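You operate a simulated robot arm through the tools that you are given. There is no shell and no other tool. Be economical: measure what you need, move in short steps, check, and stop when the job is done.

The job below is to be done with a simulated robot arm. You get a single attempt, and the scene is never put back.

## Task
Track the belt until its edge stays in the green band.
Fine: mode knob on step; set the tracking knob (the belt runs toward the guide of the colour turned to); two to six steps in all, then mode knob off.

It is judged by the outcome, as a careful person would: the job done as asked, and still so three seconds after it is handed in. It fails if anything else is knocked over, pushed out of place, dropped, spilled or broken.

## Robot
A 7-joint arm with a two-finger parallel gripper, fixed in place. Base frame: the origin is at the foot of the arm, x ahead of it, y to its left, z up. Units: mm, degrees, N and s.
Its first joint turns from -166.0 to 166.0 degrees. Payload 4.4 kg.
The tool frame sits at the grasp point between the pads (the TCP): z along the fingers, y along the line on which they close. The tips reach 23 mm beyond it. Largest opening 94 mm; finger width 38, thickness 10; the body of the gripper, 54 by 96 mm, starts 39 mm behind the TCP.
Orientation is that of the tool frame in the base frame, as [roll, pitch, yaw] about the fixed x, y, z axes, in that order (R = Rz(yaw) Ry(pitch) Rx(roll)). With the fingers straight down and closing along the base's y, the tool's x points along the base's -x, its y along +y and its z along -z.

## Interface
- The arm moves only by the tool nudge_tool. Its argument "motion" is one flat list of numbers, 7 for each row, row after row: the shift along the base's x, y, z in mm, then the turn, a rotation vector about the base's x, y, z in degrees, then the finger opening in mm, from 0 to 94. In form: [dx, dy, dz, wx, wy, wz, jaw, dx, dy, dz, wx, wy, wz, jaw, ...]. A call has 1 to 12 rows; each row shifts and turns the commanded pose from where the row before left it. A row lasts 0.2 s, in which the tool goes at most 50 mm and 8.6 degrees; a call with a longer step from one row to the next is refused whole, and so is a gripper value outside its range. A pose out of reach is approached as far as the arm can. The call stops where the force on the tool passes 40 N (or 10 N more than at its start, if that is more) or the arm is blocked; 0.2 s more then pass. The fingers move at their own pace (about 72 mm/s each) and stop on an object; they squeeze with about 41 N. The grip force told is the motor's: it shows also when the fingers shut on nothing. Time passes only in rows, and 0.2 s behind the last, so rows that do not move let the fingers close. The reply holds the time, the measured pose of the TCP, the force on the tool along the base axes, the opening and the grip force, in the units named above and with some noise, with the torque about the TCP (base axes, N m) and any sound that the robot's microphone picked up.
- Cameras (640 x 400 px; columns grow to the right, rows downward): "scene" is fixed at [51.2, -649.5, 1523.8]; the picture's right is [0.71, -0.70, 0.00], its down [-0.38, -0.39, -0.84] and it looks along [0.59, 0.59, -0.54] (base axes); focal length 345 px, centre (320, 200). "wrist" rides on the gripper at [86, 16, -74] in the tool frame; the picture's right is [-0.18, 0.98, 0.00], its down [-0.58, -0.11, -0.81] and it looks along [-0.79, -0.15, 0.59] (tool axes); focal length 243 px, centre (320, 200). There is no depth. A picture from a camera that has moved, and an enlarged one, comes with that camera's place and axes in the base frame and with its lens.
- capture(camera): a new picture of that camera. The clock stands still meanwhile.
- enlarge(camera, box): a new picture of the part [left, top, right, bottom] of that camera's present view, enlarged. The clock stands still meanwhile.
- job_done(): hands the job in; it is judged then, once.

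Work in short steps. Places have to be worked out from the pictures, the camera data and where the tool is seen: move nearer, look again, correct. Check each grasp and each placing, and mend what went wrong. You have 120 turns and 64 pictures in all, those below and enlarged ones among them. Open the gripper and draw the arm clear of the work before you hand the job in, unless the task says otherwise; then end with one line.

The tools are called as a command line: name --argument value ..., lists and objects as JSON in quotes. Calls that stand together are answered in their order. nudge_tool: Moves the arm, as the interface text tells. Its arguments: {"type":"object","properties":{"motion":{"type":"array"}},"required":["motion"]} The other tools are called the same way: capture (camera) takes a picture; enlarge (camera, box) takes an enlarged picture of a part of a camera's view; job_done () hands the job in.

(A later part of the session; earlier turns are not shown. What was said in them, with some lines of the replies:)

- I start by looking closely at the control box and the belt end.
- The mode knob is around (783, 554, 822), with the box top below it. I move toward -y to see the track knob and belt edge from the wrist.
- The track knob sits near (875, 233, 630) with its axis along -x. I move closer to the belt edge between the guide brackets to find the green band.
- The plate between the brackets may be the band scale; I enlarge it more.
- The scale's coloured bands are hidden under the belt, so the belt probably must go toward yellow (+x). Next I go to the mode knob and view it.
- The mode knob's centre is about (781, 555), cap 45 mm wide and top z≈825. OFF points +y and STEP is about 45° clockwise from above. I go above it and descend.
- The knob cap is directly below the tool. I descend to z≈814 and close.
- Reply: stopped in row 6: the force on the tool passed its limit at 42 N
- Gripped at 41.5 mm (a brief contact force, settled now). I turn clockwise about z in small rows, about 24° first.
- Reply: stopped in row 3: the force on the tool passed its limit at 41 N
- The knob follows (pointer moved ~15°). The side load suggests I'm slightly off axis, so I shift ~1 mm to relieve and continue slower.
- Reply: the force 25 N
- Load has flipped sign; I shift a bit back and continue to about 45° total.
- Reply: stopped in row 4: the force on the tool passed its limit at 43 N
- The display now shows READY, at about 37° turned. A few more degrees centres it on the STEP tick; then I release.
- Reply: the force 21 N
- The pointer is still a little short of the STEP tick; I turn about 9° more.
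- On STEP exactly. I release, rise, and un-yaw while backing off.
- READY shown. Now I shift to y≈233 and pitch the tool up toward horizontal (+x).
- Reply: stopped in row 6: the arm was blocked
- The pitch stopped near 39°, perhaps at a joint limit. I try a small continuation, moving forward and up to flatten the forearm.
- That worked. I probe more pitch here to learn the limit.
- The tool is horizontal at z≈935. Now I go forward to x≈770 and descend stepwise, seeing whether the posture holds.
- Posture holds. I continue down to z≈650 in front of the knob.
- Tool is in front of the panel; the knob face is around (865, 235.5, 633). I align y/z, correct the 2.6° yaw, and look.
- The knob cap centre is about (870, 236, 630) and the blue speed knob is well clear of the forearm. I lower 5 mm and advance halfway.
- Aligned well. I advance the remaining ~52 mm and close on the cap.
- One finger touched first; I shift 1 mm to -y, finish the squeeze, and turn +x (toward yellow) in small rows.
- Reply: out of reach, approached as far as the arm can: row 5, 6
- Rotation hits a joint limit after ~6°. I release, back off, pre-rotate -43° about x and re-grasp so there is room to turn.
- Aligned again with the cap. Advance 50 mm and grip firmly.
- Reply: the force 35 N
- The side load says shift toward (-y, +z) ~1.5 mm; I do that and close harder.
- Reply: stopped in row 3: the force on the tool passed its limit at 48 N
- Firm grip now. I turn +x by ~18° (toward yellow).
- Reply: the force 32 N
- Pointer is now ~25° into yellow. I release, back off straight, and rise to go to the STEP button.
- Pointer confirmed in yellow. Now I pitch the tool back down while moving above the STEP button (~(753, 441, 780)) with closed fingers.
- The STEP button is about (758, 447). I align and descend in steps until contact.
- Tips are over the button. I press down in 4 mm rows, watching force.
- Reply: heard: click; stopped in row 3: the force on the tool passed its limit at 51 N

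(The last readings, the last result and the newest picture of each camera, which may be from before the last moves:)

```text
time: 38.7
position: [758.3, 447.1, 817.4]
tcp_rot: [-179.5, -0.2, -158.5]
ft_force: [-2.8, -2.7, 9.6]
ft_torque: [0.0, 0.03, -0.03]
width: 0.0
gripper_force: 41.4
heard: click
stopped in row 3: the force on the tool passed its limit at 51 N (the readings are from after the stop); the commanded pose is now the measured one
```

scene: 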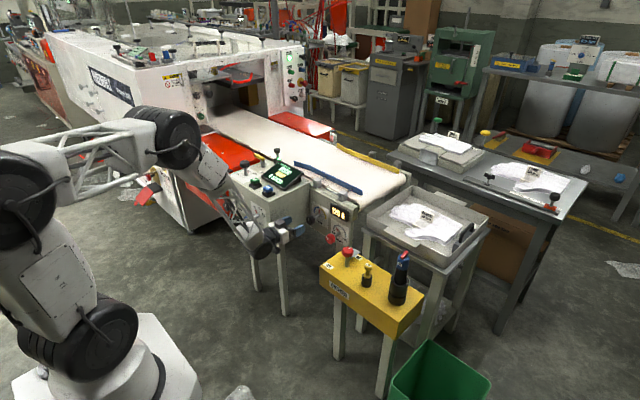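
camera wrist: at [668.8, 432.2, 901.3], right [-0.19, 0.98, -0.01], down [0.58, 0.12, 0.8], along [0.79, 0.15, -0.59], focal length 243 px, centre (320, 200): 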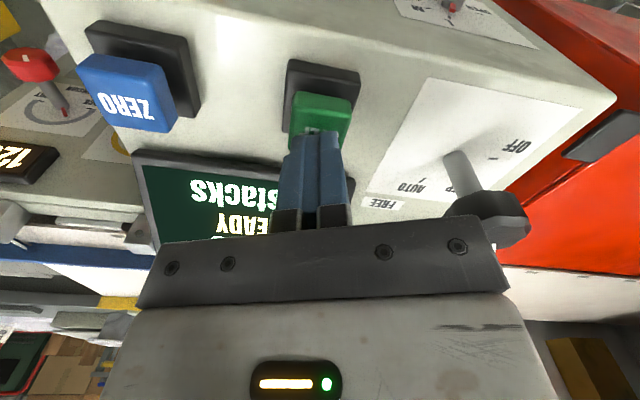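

Click heard. I lift off and back away, then read the display and belt edge.

nudge_tool --motion '[0, 0, 10, 0, 0, 0, 0, 0, 0, 20, 0, 0, 0, 0, 0, 0, 30, 0, 0, 0, 0, -40, -10, 20, 0, 0, 0, 0, -40, -20, 20, 0, 0, 0, 0, -20, -30, 10, 0, 0, 0, 0, 0, 0, 0, 0, 0, 0, 0]'

enlarge --camera "scene" --box '[260, 150, 360, 230]'

enlarge --camera "scene" --box '[325, 175, 365, 200]'

```text
time: 40.3
position: [654.9, 387.4, 929.3]
tcp_rot: [-179.6, -0.3, -158.5]
ft_force: [-0.5, 0.2, -0.2]
ft_torque: [-0.02, -0.03, 0.02]
width: 0.0
gripper_force: 41.2
```

```text
5.00 times, centred on (310, 190) of scene
camera zoom: at [51.2, -649.5, 1523.8], right [0.71, -0.7, 0.0], down [-0.38, -0.39, -0.84], along [0.59, 0.59, -0.54], focal length 1727 px, centre (370, 250)
```

zoom: 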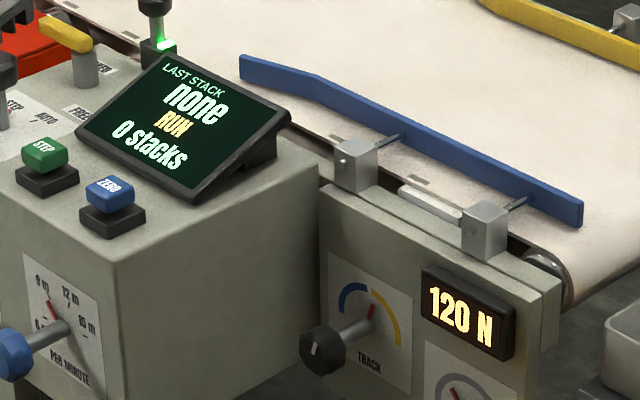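

```text
16.00 times, centred on (345, 188) of scene
camera zoom: at [51.2, -649.5, 1523.8], right [0.71, -0.7, 0.0], down [-0.38, -0.39, -0.84], along [0.59, 0.59, -0.54], focal length 5526 px, centre (-80, 400)
```

zoom: 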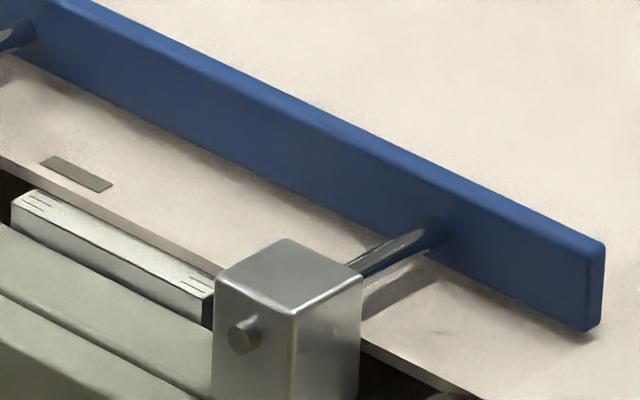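

It is running; I wait ~2.4 s and look again.

nudge_tool --motion '[0, 0, 0, 0, 0, 0, 0, 0, 0, 0, 0, 0, 0, 0, 0, 0, 0, 0, 0, 0, 0, 0, 0, 0, 0, 0, 0, 0, 0, 0, 0, 0, 0, 0, 0, 0, 0, 0, 0, 0, 0, 0, 0, 0, 0, 0, 0, 0, 0, 0, 0, 0, 0, 0, 0, 0, 0, 0, 0, 0, 0, 0, 0, 0, 0, 0, 0, 0, 0, 0, 0, 0, 0, 0, 0, 0, 0, 0, 0, 0, 0, 0, 0, 0]'

enlarge --camera "scene" --box '[280, 150, 380, 210]'

```text
time: 42.9
position: [655.9, 387.9, 928.3]
tcp_rot: [-179.6, -0.2, -158.6]
ft_force: [-0.5, 0.1, 0.9]
ft_torque: [-0.02, 0.05, 0.01]
width: 0.2
gripper_force: 41.2
```

```text
6.40 times, centred on (330, 180) of scene
camera zoom: at [51.2, -649.5, 1523.8], right [0.71, -0.7, 0.0], down [-0.38, -0.39, -0.84], along [0.59, 0.59, -0.54], focal length 2210 px, centre (256, 328)
```

zoom: 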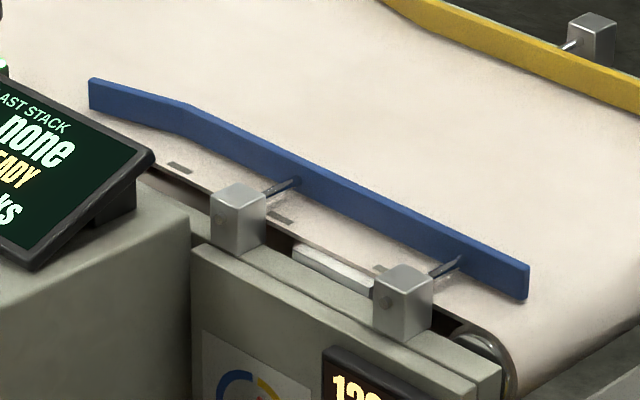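

READY again. I compare the edge over the scale at high zoom.

enlarge --camera "scene" --box '[325, 175, 365, 200]'

```text
16.00 times, centred on (345, 188) of scene
camera zoom: at [51.2, -649.5, 1523.8], right [0.71, -0.7, 0.0], down [-0.38, -0.39, -0.84], along [0.59, 0.59, -0.54], focal length 5526 px, centre (-80, 400)
```

zoom: 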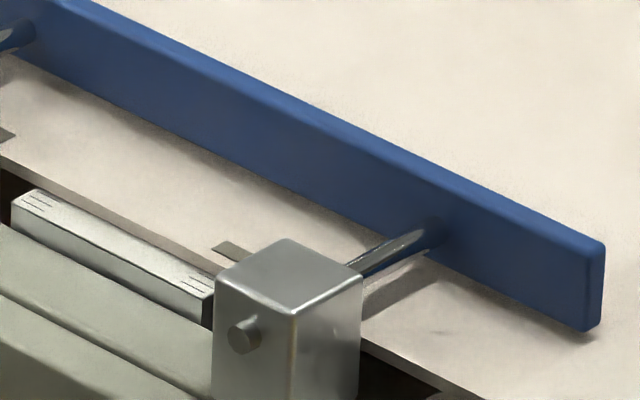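

The edge has barely moved as seen from here; I need a closer look at the scale, so I move the wrist camera nearer.

nudge_tool --motion '[42, -35, -10, 0, 0, 0, 0, 42, -35, -10, 0, 0, 0, 0, 41, -35, -8, 0, 0, 0, 0, 0, 0, 0, 0, 0, 0, 0]'

enlarge --camera "wrist" --box '[180, 110, 300, 200]'

```text
refused: row 1 steps farther than a row can; nothing moved
```

```text
4.44 times, centred on (240, 155) of wrist
camera zoom: at [567.9, 372.5, 1002.2], right [-0.19, 0.98, -0.01], down [0.58, 0.12, 0.8], along [0.79, 0.15, -0.59], focal length 1078 px, centre (676, 400)
```

zoom: 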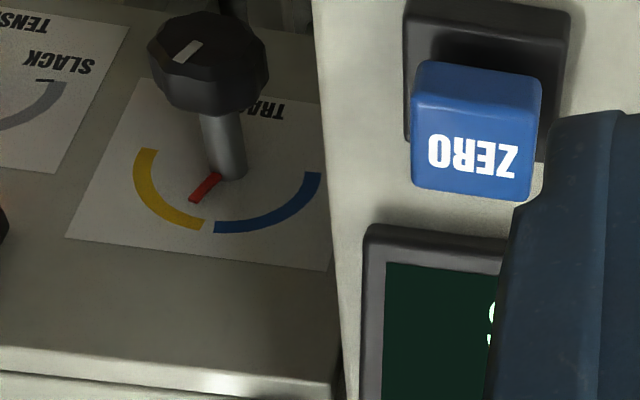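

The step was too long. I split it into smaller rows.

nudge_tool --motion '[32, -27, -7, 0, 0, 0, 0, 31, -27, -7, 0, 0, 0, 0, 31, -27, -7, 0, 0, 0, 0, 31, -26, -7, 0, 0, 0, 0, 0, 0, 0, 0, 0, 0, 0]'

capture --camera "wrist"

```text
time: 44.1
position: [782.7, 281.3, 900.6]
tcp_rot: [-179.7, -0.2, -158.5]
ft_force: [0.3, -0.9, -0.3]
ft_torque: [0.01, 0.01, -0.02]
width: 0.1
gripper_force: 41.0
```

```text
18 pictures are left
camera wrist: at [694.9, 266.1, 975.0], right [-0.19, 0.98, -0.01], down [0.58, 0.12, 0.81], along [0.79, 0.15, -0.59], focal length 243 px, centre (320, 200)
```

wrist: 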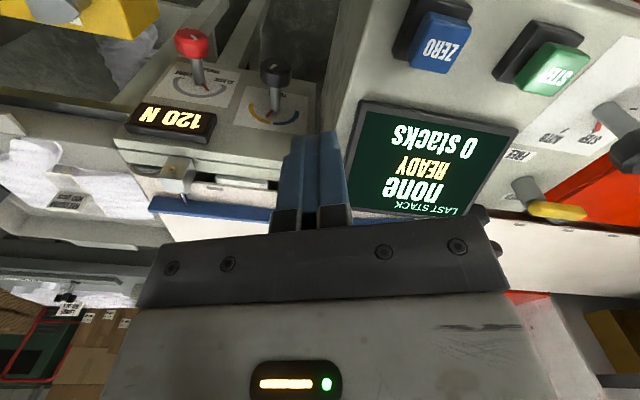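

enlarge --camera "wrist" --box '[180, 155, 290, 220]'

```text
5.82 times, centred on (235, 188) of wrist
camera zoom: at [694.9, 266.1, 975.0], right [-0.19, 0.98, -0.01], down [0.58, 0.12, 0.81], along [0.79, 0.15, -0.59], focal length 1412 px, centre (814, 273)
```

zoom: 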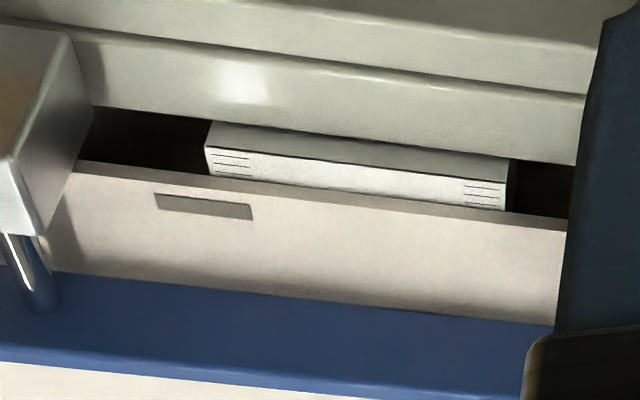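

Four tick lines now show (fewer before), so the belt moved ~2–3 mm toward yellow; the band is still covered. I press STEP a second time to measure the rate.

nudge_tool --motion '[-6, 42, 0, 0, 0, 0, 0, -6, 42, 0, 0, 0, 0, 0, -6, 42, -10, 0, 0, 0, 0, -7, 40, -20, 0, 0, 0, 0, 0, 0, -25, 0, 0, 0, 0, 0, 0, -20, 0, 0, 0, 0, 0, 0, -6, 0, 0, 0, 0, 0, 0, -4, 0, 0, 0, 0, 0, 0, -3, 0, 0, 0, 0]'

```text
time: 46.0
position: [757.0, 447.3, 818.6]
tcp_rot: [-179.6, 0.1, -158.6]
ft_force: [-1.3, -0.3, 5.7]
ft_torque: [0.0, 0.07, 0.02]
width: 0.0
gripper_force: 41.3
heard: click
stopped in row 9: the force on the tool passed its limit at 47 N (the readings are from after the stop); the commanded pose is now the measured one
```

Click heard (second step). I lift and go back to the same viewing pose while it runs.

nudge_tool --motion '[0, 0, 20, 0, 0, 0, 0, 0, 0, 30, 0, 0, 0, 0, 7, -40, 20, 0, 0, 0, 0, 6, -42, 10, 0, 0, 0, 0, 6, -42, 2, 0, 0, 0, 0, 6, -42, 0, 0, 0, 0, 0, 0, 0, 0, 0, 0, 0, 0, 0, 0, 0, 0, 0, 0, 0, 0, 0, 0, 0, 0, 0, 0, 0, 0, 0, 0, 0, 0, 0, 0, 0, 0, 0, 0, 0, 0, 0, 0, 0, 0, 0, 0, 0]'

nudge_tool --motion '[0, 0, 0, 0, 0, 0, 0, 0, 0, 0, 0, 0, 0, 0, 0, 0, 0, 0, 0, 0, 0, 0, 0, 0, 0, 0, 0, 0, 0, 0, 0, 0, 0, 0, 0, 0, 0, 0, 0, 0, 0, 0, 0, 0, 0, 0, 0, 0, 0, 0, 0, 0, 0, 0, 0, 0]'

enlarge --camera "wrist" --box '[180, 155, 290, 220]'

```text
time: 48.6
position: [781.4, 281.9, 897.5]
tcp_rot: [-179.6, 0.1, -158.5]
ft_force: [-0.7, -0.1, -0.9]
ft_torque: [-0.01, -0.02, 0.0]
width: 0.0
gripper_force: 41.2
```

```text
time: 50.4
position: [781.4, 281.4, 897.0]
tcp_rot: [-179.7, -0.1, -158.4]
ft_force: [-0.4, 0.2, 0.1]
ft_torque: [-0.02, 0.0, 0.0]
width: 0.0
gripper_force: 41.3
```

```text
5.82 times, centred on (235, 188) of wrist
camera zoom: at [693.5, 266.3, 971.4], right [-0.19, 0.98, -0.01], down [0.58, 0.12, 0.81], along [0.79, 0.15, -0.59], focal length 1412 px, centre (814, 273)
```

zoom: 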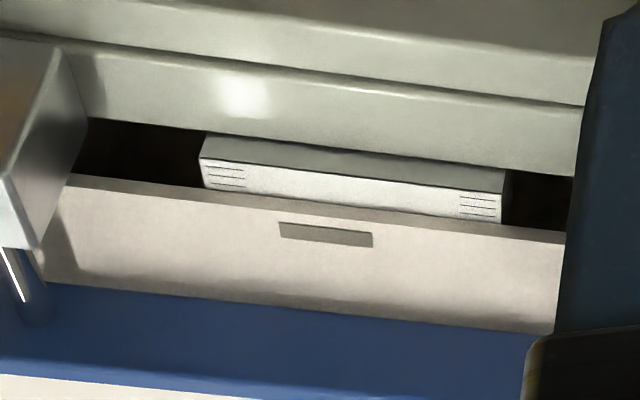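

Belt moves slowly toward yellow (~1–3 mm per step at 25°); the band still isn't exposed. I will turn the track knob further. First re-pitch to horizontal at y≈233.

nudge_tool --motion '[-8, -20, 5, 0, -8.2, 0, 40, -8, -20, 0, 0, -8.2, 0, 76, -8, -9, 0, 0, -8.2, 0, 76, 0, 0, 0, 0, -8.2, 0, 76, 0, 0, 0, 0, -8.2, 0, 76, 0, 0, 0, 0, -8.2, 0, 76, 0, 0, 0, 0, -8.2, 0, 76, 0, 0, 0, 0, -8.2, 0, 76, 0, 0, 0, 0, -8.2, 0, 76, 0, 0, 0, 0, -8.2, 0, 76, 0, 0, 0, 0, -8, 0, 76]'

nudge_tool --motion '[0, 0, -45, 0, 0, 0, 76, 0, 0, -45, 0, 0, 0, 76, 0, 0, -45, 0, 0, 0, 76, 0, 0, -45, 0, 0, 0, 76, 0, 0, -45, 0, 0, 0, 76, 0, 0, -40, 0, 0, 0, 76, 0, 0, 0, -7.5, 0, 0, 76, 0, 0, 0, -7.5, 0, 0, 76, 0, 0, 0, -7.5, 0, 0, 76, 0, 0, 0, -7.5, 0, 0, 76, 0, 0, 0, -7.5, 0, 0, 76, 0, 0, 0, -7.5, 0, 0, 76]'

capture --camera "wrist"

```text
time: 52.8
position: [759.5, 232.4, 904.1]
tcp_rot: [-89.3, 68.5, -89.6]
ft_force: [-0.3, -1.1, 1.0]
ft_torque: [0.01, -0.02, 0.01]
width: 76.2
gripper_force: 0.1
```

```text
time: 55.4
position: [759.2, 233.1, 639.5]
tcp_rot: [-89.5, 23.5, -90.0]
ft_force: [0.3, -0.1, -0.5]
ft_torque: [-0.02, 0.01, -0.02]
width: 76.0
gripper_force: 0.1
```

```text
15 pictures are left
camera wrist: at [683.5, 160.3, 589.4], right [0.01, 0.56, -0.83], down [-0.81, 0.49, 0.33], along [0.59, 0.67, 0.45], focal length 243 px, centre (320, 200)
```

wrist: 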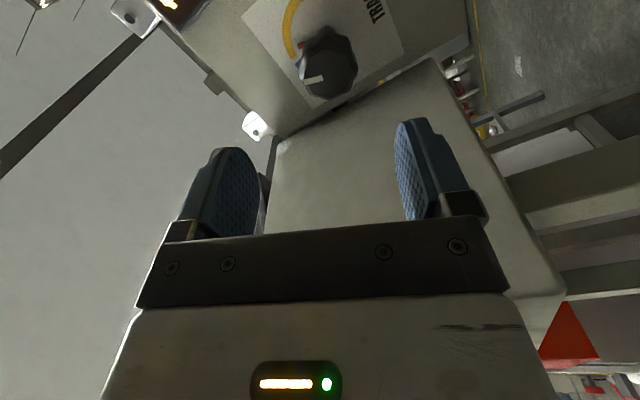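

Roll is fine at -66°. I advance to the cap (z 631) and close.

nudge_tool --motion '[0, 0, -8.5, 0, 0, 0, 76, 30, 0, 0, 0, 0, 0, 76, 30, 0, 0, 0, 0, 0, 76, 30, 0, 0, 0, 0, 0, 76, 18, 0, 0, 0, 0, 0, 76, 0, 0, 0, 0, 0, 0, 60, 0, 0, 0, 0, 0, 0, 46, 0, 0, 0, 0, 0, 0, 43, 0, 0, 0, 0, 0, 0, 43]'

```text
time: 57.4
position: [866.1, 230.3, 630.5]
tcp_rot: [-89.6, 23.5, -90.1]
ft_force: [2.2, -3.1, 7.4]
ft_torque: [0.02, 0.1, 0.01]
width: 46.0
gripper_force: 4.0
```

Light contact; I nudge up slightly and squeeze.

nudge_tool --motion '[0, 0, 1, 0, 0, 0, 40, 0, 0, 0, 0, 0, 0, 32, 0, 0, 0, 0, 0, 0, 20]'

```text
time: 58.2
position: [867.9, 229.9, 633.6]
tcp_rot: [-89.5, 23.6, -90.1]
ft_force: [-6.7, -16.8, 28.8]
ft_torque: [0.14, -0.15, 0.14]
width: 41.7
gripper_force: 45.1
```

Gripped. I relieve toward (-y,+z) a bit and turn +30°.

nudge_tool --motion '[0, -0.6, 1, 0, 0, 0, 20, 0, 0, 0, 3, 0, 0, 20, 0, 0, 0, 3, 0, 0, 20, 0, 0, 0, 3, 0, 0, 20, 0, 0, 0, 3, 0, 0, 20, 0, 0, 0, 3, 0, 0, 20]'

```text
time: 59.6
position: [868.0, 231.7, 632.1]
tcp_rot: [-89.7, 38.5, -90.1]
ft_force: [28.6, -17.1, 0.9]
ft_torque: [0.03, 0.29, 0.03]
width: 42.0
gripper_force: 45.2
```

nudge_tool --motion '[0.5, -0.6, 0, 0, 0, 0, 20, 0, 0, 0, 3, 0, 0, 20, 0, 0, 0, 3, 0, 0, 20, 0, 0, 0, 3, 0, 0, 20, 0, 0, 0, 3, 0, 0, 20, 0, 0, 0, 3, 0, 0, 20]'

enlarge --camera "wrist" --box '[220, 40, 440, 240]'

```text
time: 61.1
position: [865.7, 232.6, 631.2]
tcp_rot: [-89.9, 53.4, -89.9]
ft_force: [7.2, 10.2, -9.0]
ft_torque: [-0.09, 0.46, -0.54]
width: 41.7
gripper_force: 44.8
stopped in row 6: the force on the tool passed its limit at 45 N (the readings are from after the stop); the commanded pose is now the measured one
```

```text
2.00 times, centred on (330, 140) of wrist
camera zoom: at [791.0, 194.5, 551.9], right [0.0, 0.9, -0.44], down [-0.81, 0.26, 0.53], along [0.59, 0.35, 0.73], focal length 485 px, centre (300, 320)
```

zoom: 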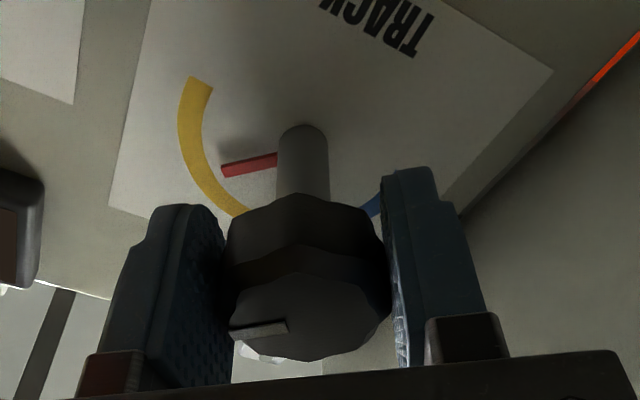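

Pointer now ~54° into yellow. I release, back off, rise, and restore the previous roll so the view pose repeats.

nudge_tool --motion '[0, 0, 0, 0, 0, 0, 76, 0, 0, 0, 0, 0, 0, 76, -30, 0, 0, 0, 0, 0, 76, -40, 0, 0, 0, 0, 0, 76, -38, 0, 0, 0, 0, 0, 76, 0, 0, 45, 0, 0, 0, 76, 0, 0, 45, 0, 0, 0, 76, 0, 0, 45, 5, 0, 0, 60, 0, 0, 45, 5, 0, 0, 40, 0, 0, 45, 5, 0, 0, 20, 0, 0, 44, 0, 0, 0, 0]'

nudge_tool --motion '[0, 0, 0, 0, 8.2, 0, 0, 0, 0, 0, 0, 8.2, 0, 0, 0, 15, 0, 0, 8.2, 0, 0, 0, 25, 0, 0, 8.2, 0, 0, 0, 25, 0, 0, 8.2, 0, 0, 0, 25, 0, 0, 8.2, 0, 0, 0, 25, 0, 0, 8.2, 0, 0, 0, 25, 0, 0, 8.2, 0, 0, 0, 25, 0, 0, 8.2, 0, 0, 0, 25, 0, 0, 8.2, 0, 0, 0, 20, -10, 0, 8, 0, 0, 0, 5, 0, 0, 0, 0, 0]'

```text
time: 63.5
position: [759.5, 231.0, 900.4]
tcp_rot: [-90.0, 68.4, -90.3]
ft_force: [0.6, -0.1, 0.5]
ft_torque: [0.01, -0.01, -0.01]
width: 0.0
gripper_force: 39.7
```

```text
time: 66.1
position: [758.6, 445.9, 892.1]
tcp_rot: [-179.9, -0.1, -158.5]
ft_force: [-0.2, -0.9, 0.2]
ft_torque: [0.0, -0.01, -0.02]
width: 0.0
gripper_force: 41.1
```

I am above the STEP button again; I press for the third step.

nudge_tool --motion '[-1, 1.5, -25, 0, 0, 0, 0, 0, 0, -25, 0, 0, 0, 0, 0, 0, -15, 0, 0, 0, 0, 0, 0, -6, 0, 0, 0, 0, 0, 0, -4, 0, 0, 0, 0, 0, 0, -3, 0, 0, 0, 0]'

nudge_tool --motion '[0, 0, 20, 0, 0, 0, 0, 0, 0, 30, 0, 0, 0, 0, 7, -40, 20, 0, 0, 0, 0, 6, -42, 10, 0, 0, 0, 0, 6, -42, 2, 0, 0, 0, 0, 6, -42, 0, 0, 0, 0, 0, 0, 0, 0, 0, 0, 0, 0, 0, 0, 0, 0, 0, 0, 0, 0, 0, 0, 0, 0, 0, 0, 0, 0, 0, 0, 0, 0, 0, 0, 0, 0, 0, 0, 0, 0, 0, 0, 0, 0, 0, 0, 0]'

nudge_tool --motion '[0, 0, 0, 0, 0, 0, 0, 0, 0, 0, 0, 0, 0, 0, 0, 0, 0, 0, 0, 0, 0, 0, 0, 0, 0, 0, 0, 0, 0, 0, 0, 0, 0, 0, 0, 0, 0, 0, 0, 0, 0, 0, 0, 0, 0, 0, 0, 0, 0, 0, 0, 0, 0, 0, 0, 0]'

enlarge --camera "wrist" --box '[180, 155, 290, 220]'

```text
time: 67.4
position: [758.2, 450.2, 818.5]
tcp_rot: [-179.9, 0.1, -158.3]
ft_force: [-1.7, -2.7, 9.1]
ft_torque: [-0.06, 0.16, 0.04]
width: 0.1
gripper_force: 40.4
heard: click
stopped in row 6: the force on the tool passed its limit at 45 N (the readings are from after the stop); the commanded pose is now the measured one
```

```text
time: 70.0
position: [785.0, 283.0, 899.6]
tcp_rot: [-179.9, 0.2, -158.4]
ft_force: [-0.4, 0.2, -0.3]
ft_torque: [-0.01, 0.0, 0.02]
width: 0.1
gripper_force: 40.7
```

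```text
time: 71.8
position: [784.2, 282.4, 901.3]
tcp_rot: [-179.8, 0.2, -158.4]
ft_force: [0.0, -0.6, -0.3]
ft_torque: [0.0, -0.01, 0.0]
width: 0.0
gripper_force: 41.3
```

```text
5.82 times, centred on (235, 188) of wrist
camera zoom: at [697.0, 267.2, 974.2], right [-0.19, 0.98, 0.0], down [0.58, 0.11, 0.81], along [0.79, 0.15, -0.59], focal length 1412 px, centre (814, 273)
```

zoom: 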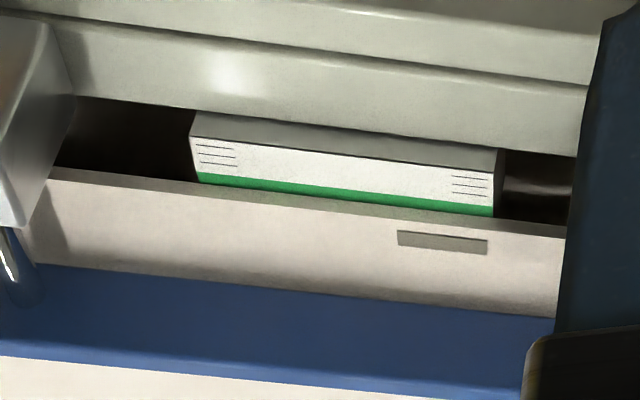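

Green band is now showing. Data fit a settling behaviour (each step covers ~60% of the remaining distance to a knob-set position), so at this setting the edge should go only slightly further into green. I press step 4 to check.

nudge_tool --motion '[-6, 42, 0, 0, 0, 0, 0, -6, 42, 0, 0, 0, 0, 0, -6, 42, -10, 0, 0, 0, 0, -8, 39, -20, 0, 0, 0, 0, 0, 0, -25, 0, 0, 0, 0, 0, 0, -20, 0, 0, 0, 0, 0, 0, -6, 0, 0, 0, 0, 0, 0, -4, 0, 0, 0, 0, 0, 0, -3, 0, 0, 0, 0]'

nudge_tool --motion '[0, 0, 20, 0, 0, 0, 0, 0, 0, 30, 0, 0, 0, 0, 7, -40, 20, 0, 0, 0, 0, 6, -42, 10, 0, 0, 0, 0, 6, -42, 2, 0, 0, 0, 0, 6, -42, 0, 0, 0, 0, 0, 0, 0, 0, 0, 0, 0, 0, 0, 0, 0, 0, 0, 0, 0, 0, 0, 0, 0, 0, 0, 0, 0, 0, 0, 0, 0, 0, 0, 0, 0, 0, 0, 0, 0, 0, 0, 0, 0, 0, 0, 0, 0]'

nudge_tool --motion '[0, 0, 0, 0, 0, 0, 0, 0, 0, 0, 0, 0, 0, 0, 0, 0, 0, 0, 0, 0, 0, 0, 0, 0, 0, 0, 0, 0, 0, 0, 0, 0, 0, 0, 0, 0, 0, 0, 0, 0, 0, 0, 0, 0, 0, 0, 0, 0, 0, 0, 0, 0, 0, 0, 0, 0]'

enlarge --camera "wrist" --box '[180, 155, 290, 220]'

```text
time: 73.7
position: [758.3, 449.0, 817.9]
tcp_rot: [-179.9, 0.5, -158.3]
ft_force: [0.4, 0.0, 6.3]
ft_torque: [-0.04, 0.07, 0.06]
width: 0.0
gripper_force: 41.2
heard: click
stopped in row 9: the force on the tool passed its limit at 48 N (the readings are from after the stop); the commanded pose is now the measured one
```

```text
time: 76.3
position: [781.6, 281.2, 900.6]
tcp_rot: [-179.9, 0.3, -158.4]
ft_force: [1.2, 0.3, -0.3]
ft_torque: [0.0, 0.02, -0.04]
width: 0.0
gripper_force: 40.7
```

```text
time: 78.1
position: [782.9, 281.4, 898.6]
tcp_rot: [-179.9, 0.2, -158.3]
ft_force: [0.1, 0.0, 0.0]
ft_torque: [0.03, -0.05, -0.01]
width: 0.3
gripper_force: 41.2
```

```text
5.82 times, centred on (235, 188) of wrist
camera zoom: at [695.1, 264.8, 972.5], right [-0.19, 0.98, 0.0], down [0.58, 0.11, 0.81], along [0.8, 0.15, -0.59], focal length 1412 px, centre (814, 273)
```

zoom: 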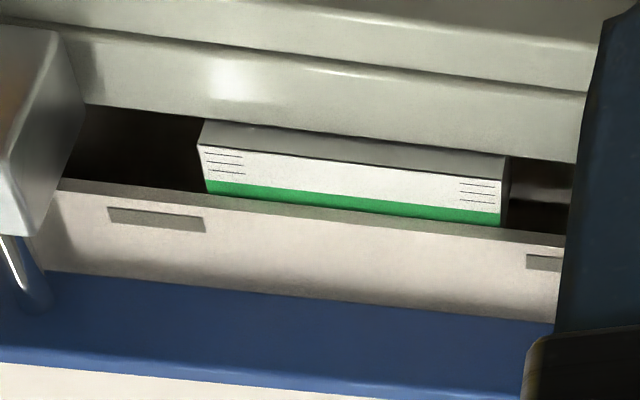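

Edge advanced only ~1 mm and sits inside green; it is settling. One more step (5th) verifies that it stays.

nudge_tool --motion '[-6, 42, 0, 0, 0, 0, 0, -6, 42, 0, 0, 0, 0, 0, -6, 42, -10, 0, 0, 0, 0, -7, 40, -20, 0, 0, 0, 0, 0, 0, -25, 0, 0, 0, 0, 0, 0, -18, 0, 0, 0, 0, 0, 0, -6, 0, 0, 0, 0, 0, 0, -4, 0, 0, 0, 0, 0, 0, -3, 0, 0, 0, 0]'

nudge_tool --motion '[0, 0, 20, 0, 0, 0, 0, 0, 0, 30, 0, 0, 0, 0, 7, -40, 20, 0, 0, 0, 0, 6, -42, 10, 0, 0, 0, 0, 6, -42, 2, 0, 0, 0, 0, 6, -42, 0, 0, 0, 0, 0, 0, 0, 0, 0, 0, 0, 0, 0, 0, 0, 0, 0, 0, 0, 0, 0, 0, 0, 0, 0, 0, 0, 0, 0, 0, 0, 0, 0, 0, 0, 0, 0, 0, 0, 0, 0, 0, 0, 0, 0, 0, 0]'

nudge_tool --motion '[0, 0, 0, 0, 0, 0, 0, 0, 0, 0, 0, 0, 0, 0, 0, 0, 0, 0, 0, 0, 0, 0, 0, 0, 0, 0, 0, 0, 0, 0, 0, 0, 0, 0, 0, 0, 0, 0, 0, 0, 0, 0, 0, 0, 0, 0, 0, 0, 0, 0, 0, 0, 0, 0, 0, 0]'

enlarge --camera "wrist" --box '[180, 155, 290, 220]'

```text
time: 80.1
position: [758.7, 450.3, 818.1]
tcp_rot: [-179.9, 0.6, -158.4]
ft_force: [-2.1, -2.6, 8.0]
ft_torque: [-0.08, 0.21, 0.03]
width: 0.1
gripper_force: 41.2
heard: click
stopped in row 9: the force on the tool passed its limit at 47 N (the readings are from after the stop); the commanded pose is now the measured one
```

```text
time: 82.7
position: [786.1, 283.1, 898.3]
tcp_rot: [-179.9, 0.5, -158.4]
ft_force: [0.5, 0.9, -0.3]
ft_torque: [-0.04, -0.02, 0.03]
width: 0.0
gripper_force: 41.3
```

```text
time: 84.5
position: [785.7, 284.4, 897.6]
tcp_rot: [-179.9, 0.5, -158.4]
ft_force: [-0.4, 0.4, 0.5]
ft_torque: [0.04, 0.01, -0.01]
width: 0.0
gripper_force: 40.5
```

```text
5.82 times, centred on (235, 188) of wrist
camera zoom: at [697.6, 267.4, 970.9], right [-0.19, 0.98, 0.0], down [0.57, 0.11, 0.81], along [0.8, 0.15, -0.58], focal length 1412 px, centre (814, 273)
```

zoom: 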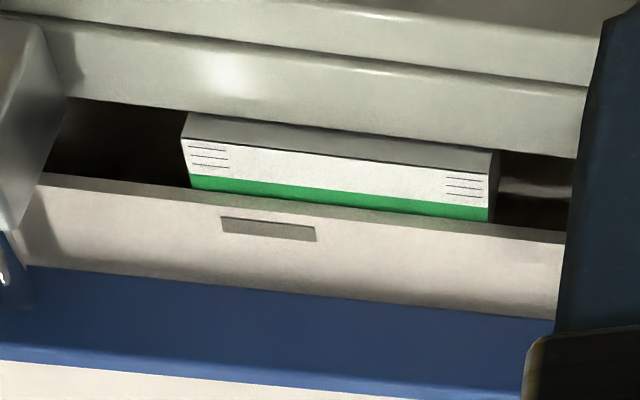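

The edge has not moved on step 5: it stays in the green. I check from a steeper angle that parallax isn't fooling me.

nudge_tool --motion '[10, 0, 0, 0, 7.5, 0, 0, 10, 0, 0, 0, 7.5, 0, 0, 10, 0, 0, 0, 7.5, 0, 0, 10, 0, 0, 0, 7.5, 0, 0, 0, 0, 0, 0, 0, 0, 0]'

capture --camera "wrist"

```text
time: 85.7
position: [824.0, 284.0, 897.1]
tcp_rot: [168.0, -27.4, -155.5]
ft_force: [0.7, -0.5, -0.5]
ft_torque: [-0.02, 0.04, 0.0]
width: 0.1
gripper_force: 41.6
```

```text
10 pictures are left
camera wrist: at [784.8, 267.2, 1005.2], right [-0.17, 0.98, 0.1], down [0.9, 0.11, 0.41], along [0.4, 0.16, -0.9], focal length 243 px, centre (320, 200)
```

wrist: 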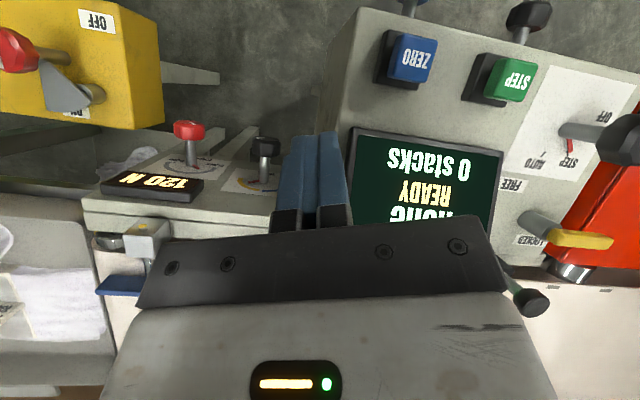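

The gripper hides the scale; I shift +y 120 and up 20 so it appears left of the gripper.

nudge_tool --motion '[0, 0, 25, 0, 0, 0, 0, 0, 40, 0, 0, 0, 0, 0, 0, 40, 0, 0, 0, 0, 0, 0, 40, 0, 0, 0, 0, 0, 0, 0, 0, 0, 0, 0, 0]'

enlarge --camera "wrist" --box '[60, 170, 180, 250]'

```text
time: 86.9
position: [827.3, 406.8, 922.7]
tcp_rot: [168.2, -27.1, -155.5]
ft_force: [0.1, 0.6, -0.6]
ft_torque: [0.0, 0.02, 0.01]
width: 0.0
gripper_force: 41.2
```

```text
5.00 times, centred on (120, 210) of wrist
camera zoom: at [786.6, 389.7, 1030.4], right [-0.17, 0.98, 0.1], down [0.9, 0.11, 0.42], along [0.4, 0.15, -0.9], focal length 1213 px, centre (1320, 150)
```

zoom: 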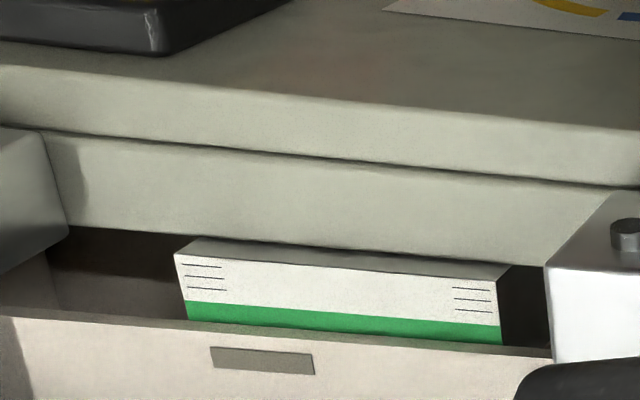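

Same picture from a steeper view: edge ~4–5 mm inside green. Now I go to the mode knob: undo the tilt, yaw to the earlier release orientation, and open the fingers.

nudge_tool --motion '[-10, 0, 0, 0, -7.5, 0, 0, -10, 0, 0, 0, -7.5, 0, 0, -10, 0, 0, 0, -7.5, 0, 0, -10, 0, 0, 0, -7.5, 0, 0, 0, 25, 0, 0, 0, -8.3, 0, 0, 25, 0, 0, 0, -8.3, 0, 0, 25, 0, 0, 0, -8.3, 0, 0, 25, 0, 0, 0, -8.3, 40, 0, 25, 0, 0, 0, -8.3, 76, 0, 20, 0, 0, 0, -8.3, 76]'

nudge_tool --motion '[0, 0, 0, 0, 0, -8.3, 76, 0, 0, 0, 0, 0, -8.3, 76, 0, 0, 0, 0, 0, -8.1, 76, 0, 0, 0, 0, 0, 0, 76]'

capture --camera "wrist"

```text
time: 89.1
position: [783.2, 548.3, 923.7]
tcp_rot: [-179.9, 0.5, 151.8]
ft_force: [-1.3, 0.0, -0.3]
ft_torque: [-0.02, 0.0, 0.0]
width: 75.9
gripper_force: 0.1
```

```text
time: 90.1
position: [781.1, 548.9, 924.8]
tcp_rot: [-179.9, 0.5, 127.0]
ft_force: [0.3, 0.8, 0.1]
ft_torque: [-0.03, 0.02, 0.03]
width: 76.2
gripper_force: 0.1
```

```text
8 pictures are left
camera wrist: at [742.7, 628.8, 997.2], right [0.9, 0.45, 0.0], down [0.26, -0.52, 0.81], along [0.36, -0.73, -0.58], focal length 243 px, centre (320, 200)
```

wrist: 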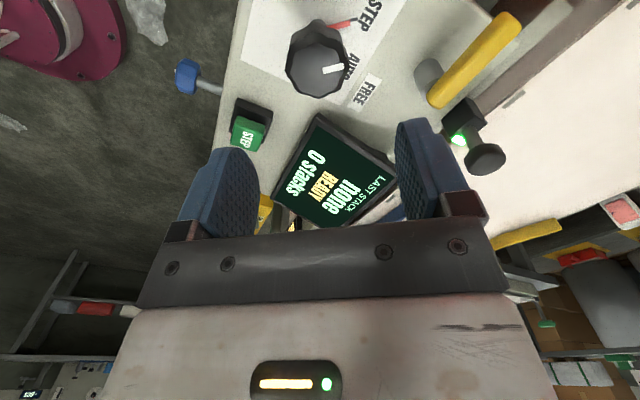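

Aligned over the knob; I descend to z≈813 and close.

nudge_tool --motion '[-1, 5.5, -30, 0, 0, 0, 76, 0, 0, -30, 0, 0, 0, 76, 0, 0, -30, 0, 0, 0, 76, 0, 0, -21, 0, 0, 0, 76, 0, 0, 0, 0, 0, 0, 60, 0, 0, 0, 0, 0, 0, 46, 0, 0, 0, 0, 0, 0, 42, 0, 0, 0, 0, 0, 0, 36, 0, 0, 0, 0, 0, 0, 20]'

```text
time: 92.0
position: [779.9, 551.1, 812.0]
tcp_rot: [-179.7, 0.5, 127.1]
ft_force: [-39.8, -26.7, 18.8]
ft_torque: [0.29, -0.28, 0.13]
width: 41.7
gripper_force: 24.0
stopped in row 9: the force on the tool passed its limit at 50 N (the readings are from after the stop); the commanded pose is now the measured one
```

Gripped but with side load; I shift slightly with it, then squeeze fully and turn counter-clockwise (+z).

nudge_tool --motion '[-1.2, -0.8, 0.3, 0, 0, 0, 30, 0, 0, 0, 0, 0, 0, 20, 0, 0, 0, 0, 0, 3, 20, 0, 0, 0, 0, 0, 3, 20, 0, 0, 0, 0, 0, 3, 20, 0, 0, 0, 0, 0, 3, 20]'

```text
time: 93.4
position: [779.2, 554.0, 811.7]
tcp_rot: [-179.9, 0.4, 139.1]
ft_force: [17.1, -2.5, -19.2]
ft_torque: [0.71, 0.12, -0.04]
width: 41.5
gripper_force: 44.9
```

nudge_tool --motion '[0.6, 0, -0.5, 0, 0, 3, 20, 0, 0, 0, 0, 0, 3, 20, 0, 0, 0, 0, 0, 3, 20, 0, 0, 0, 0, 0, 3, 20, 0, 0, 0, 0, 0, 3, 20, 0, 0, 0, 0, 0, 3, 20]'

```text
time: 94.8
position: [780.4, 553.5, 811.8]
tcp_rot: [-179.8, 0.5, 157.1]
ft_force: [13.5, 16.0, -12.0]
ft_torque: [0.31, 0.8, -0.06]
width: 41.4
gripper_force: 45.3
```

Turning well (30° done). I continue the remaining ~23°.

nudge_tool --motion '[0.4, 0.5, -0.3, 0, 0, 3, 20, 0, 0, 0, 0, 0, 3, 20, 0, 0, 0, 0, 0, 3, 20, 0, 0, 0, 0, 0, 3, 20, 0, 0, 0, 0, 0, 3, 20, 0, 0, 0, 0, 0, 3, 20, 0, 0, 0, 0, 0, 3, 20, 0, 0, 0, 0, 0, 2, 20]'

capture --camera "wrist"

```text
time: 96.6
position: [780.7, 553.6, 812.8]
tcp_rot: [-179.8, 0.6, 179.6]
ft_force: [-5.6, 4.0, 0.0]
ft_torque: [0.92, 0.08, 0.05]
width: 41.3
gripper_force: 44.8
stopped in row 8: the force on the tool passed its limit at 41 N (the readings are from after the stop); the commanded pose is now the measured one
```

```text
7 pictures are left
camera wrist: at [692.2, 572.5, 885.6], right [0.19, 0.98, 0.0], down [0.57, -0.11, 0.81], along [0.8, -0.16, -0.58], focal length 243 px, centre (320, 200)
```

wrist: 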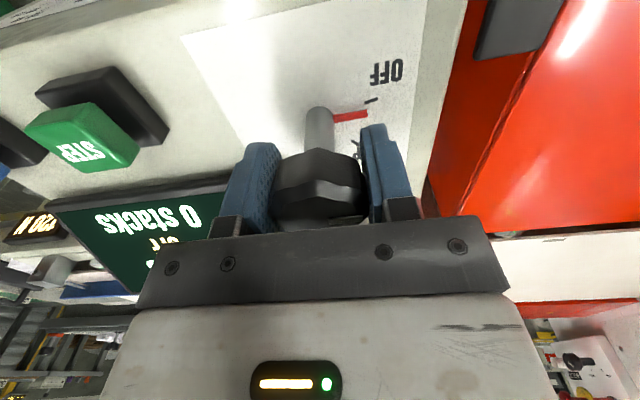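

The pointer is just short of the OFF tick; I add a few degrees gently.

nudge_tool --motion '[0, 0, 0, 0, 0, 2.5, 20, 0, 0, 0, 0, 0, 2.5, 20, 0, 0, 0, 0, 0, 2, 20]'

enlarge --camera "wrist" --box '[290, 40, 450, 180]'

```text
time: 97.4
position: [781.0, 554.8, 813.1]
tcp_rot: [-179.7, 0.5, -173.3]
ft_force: [-10.7, 17.1, 1.4]
ft_torque: [0.23, 0.25, -0.02]
width: 41.4
gripper_force: 45.0
```

```text
2.86 times, centred on (370, 110) of wrist
camera zoom: at [690.7, 562.0, 885.6], right [0.07, 1.0, 0.0], down [0.58, -0.04, 0.81], along [0.81, -0.06, -0.58], focal length 693 px, centre (177, 457)
```

zoom: 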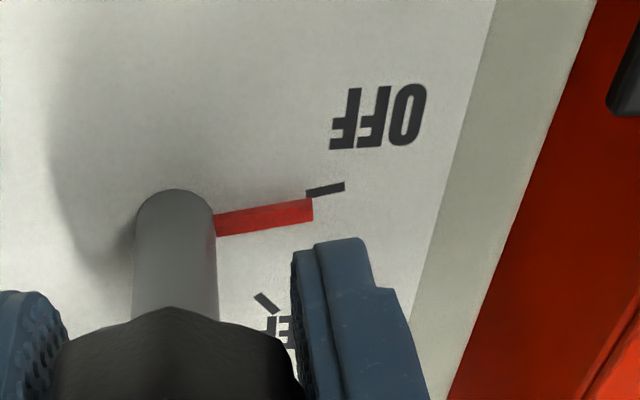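

The pointer is on OFF (within a few degrees). I release, rise and retreat.

nudge_tool --motion '[0, 0, 0, 0, 0, 2, 20, 0, 0, 0, 0, 0, 0, 76, 0, 0, 0, 0, 0, 0, 76, 0, 0, 25, 0, 0, 0, 76, 0, 0, 40, 0, 0, 0, 76, -25, 0, 40, 0, 0, 0, 76, -40, 0, 20, 0, 0, 0, 76, -40, 0, 10, 0, 0, 0, 76, -40, 0, 10, 0, 0, 0, 76, -40, 0, 0, 0, 0, 0, 76]'

enlarge --camera "scene" --box '[240, 150, 350, 230]'

enlarge --camera "scene" --box '[325, 175, 365, 200]'

capture --camera "scene"

```text
time: 99.6
position: [594.9, 555.9, 957.3]
tcp_rot: [-179.8, 0.5, -171.4]
ft_force: [-0.2, -1.0, -0.1]
ft_torque: [0.01, 0.03, 0.0]
width: 75.9
gripper_force: 0.0
```

```text
5.00 times, centred on (295, 190) of scene
camera zoom: at [51.2, -649.5, 1523.8], right [0.71, -0.7, 0.0], down [-0.38, -0.39, -0.84], along [0.59, 0.59, -0.54], focal length 1727 px, centre (445, 250)
```

zoom: 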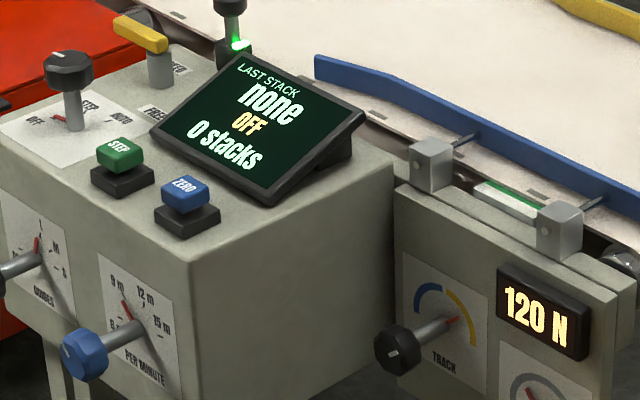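

```text
16.00 times, centred on (345, 188) of scene
camera zoom: at [51.2, -649.5, 1523.8], right [0.71, -0.7, 0.0], down [-0.38, -0.39, -0.84], along [0.59, 0.59, -0.54], focal length 5526 px, centre (-80, 400)
```

zoom: 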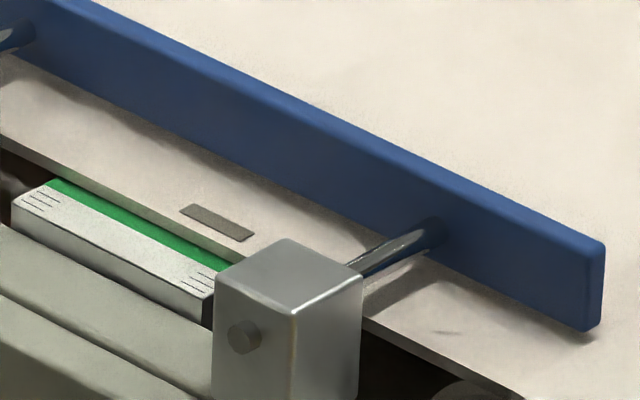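

```text
3 pictures are left
```

scene: 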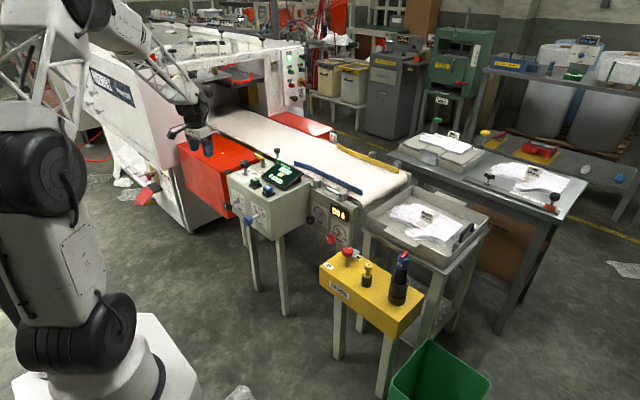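

The display reads OFF, the edge sits in the green band, the arm is clear with the gripper open, and nothing is disturbed. I hand the job in.

job_done

```text
The job is handed in.
```

The belt edge sits about 4–5 mm inside the green band and did not move on the fifth and last step; the tracking knob is about 54° toward yellow, the mode knob is off, and the arm is clear.
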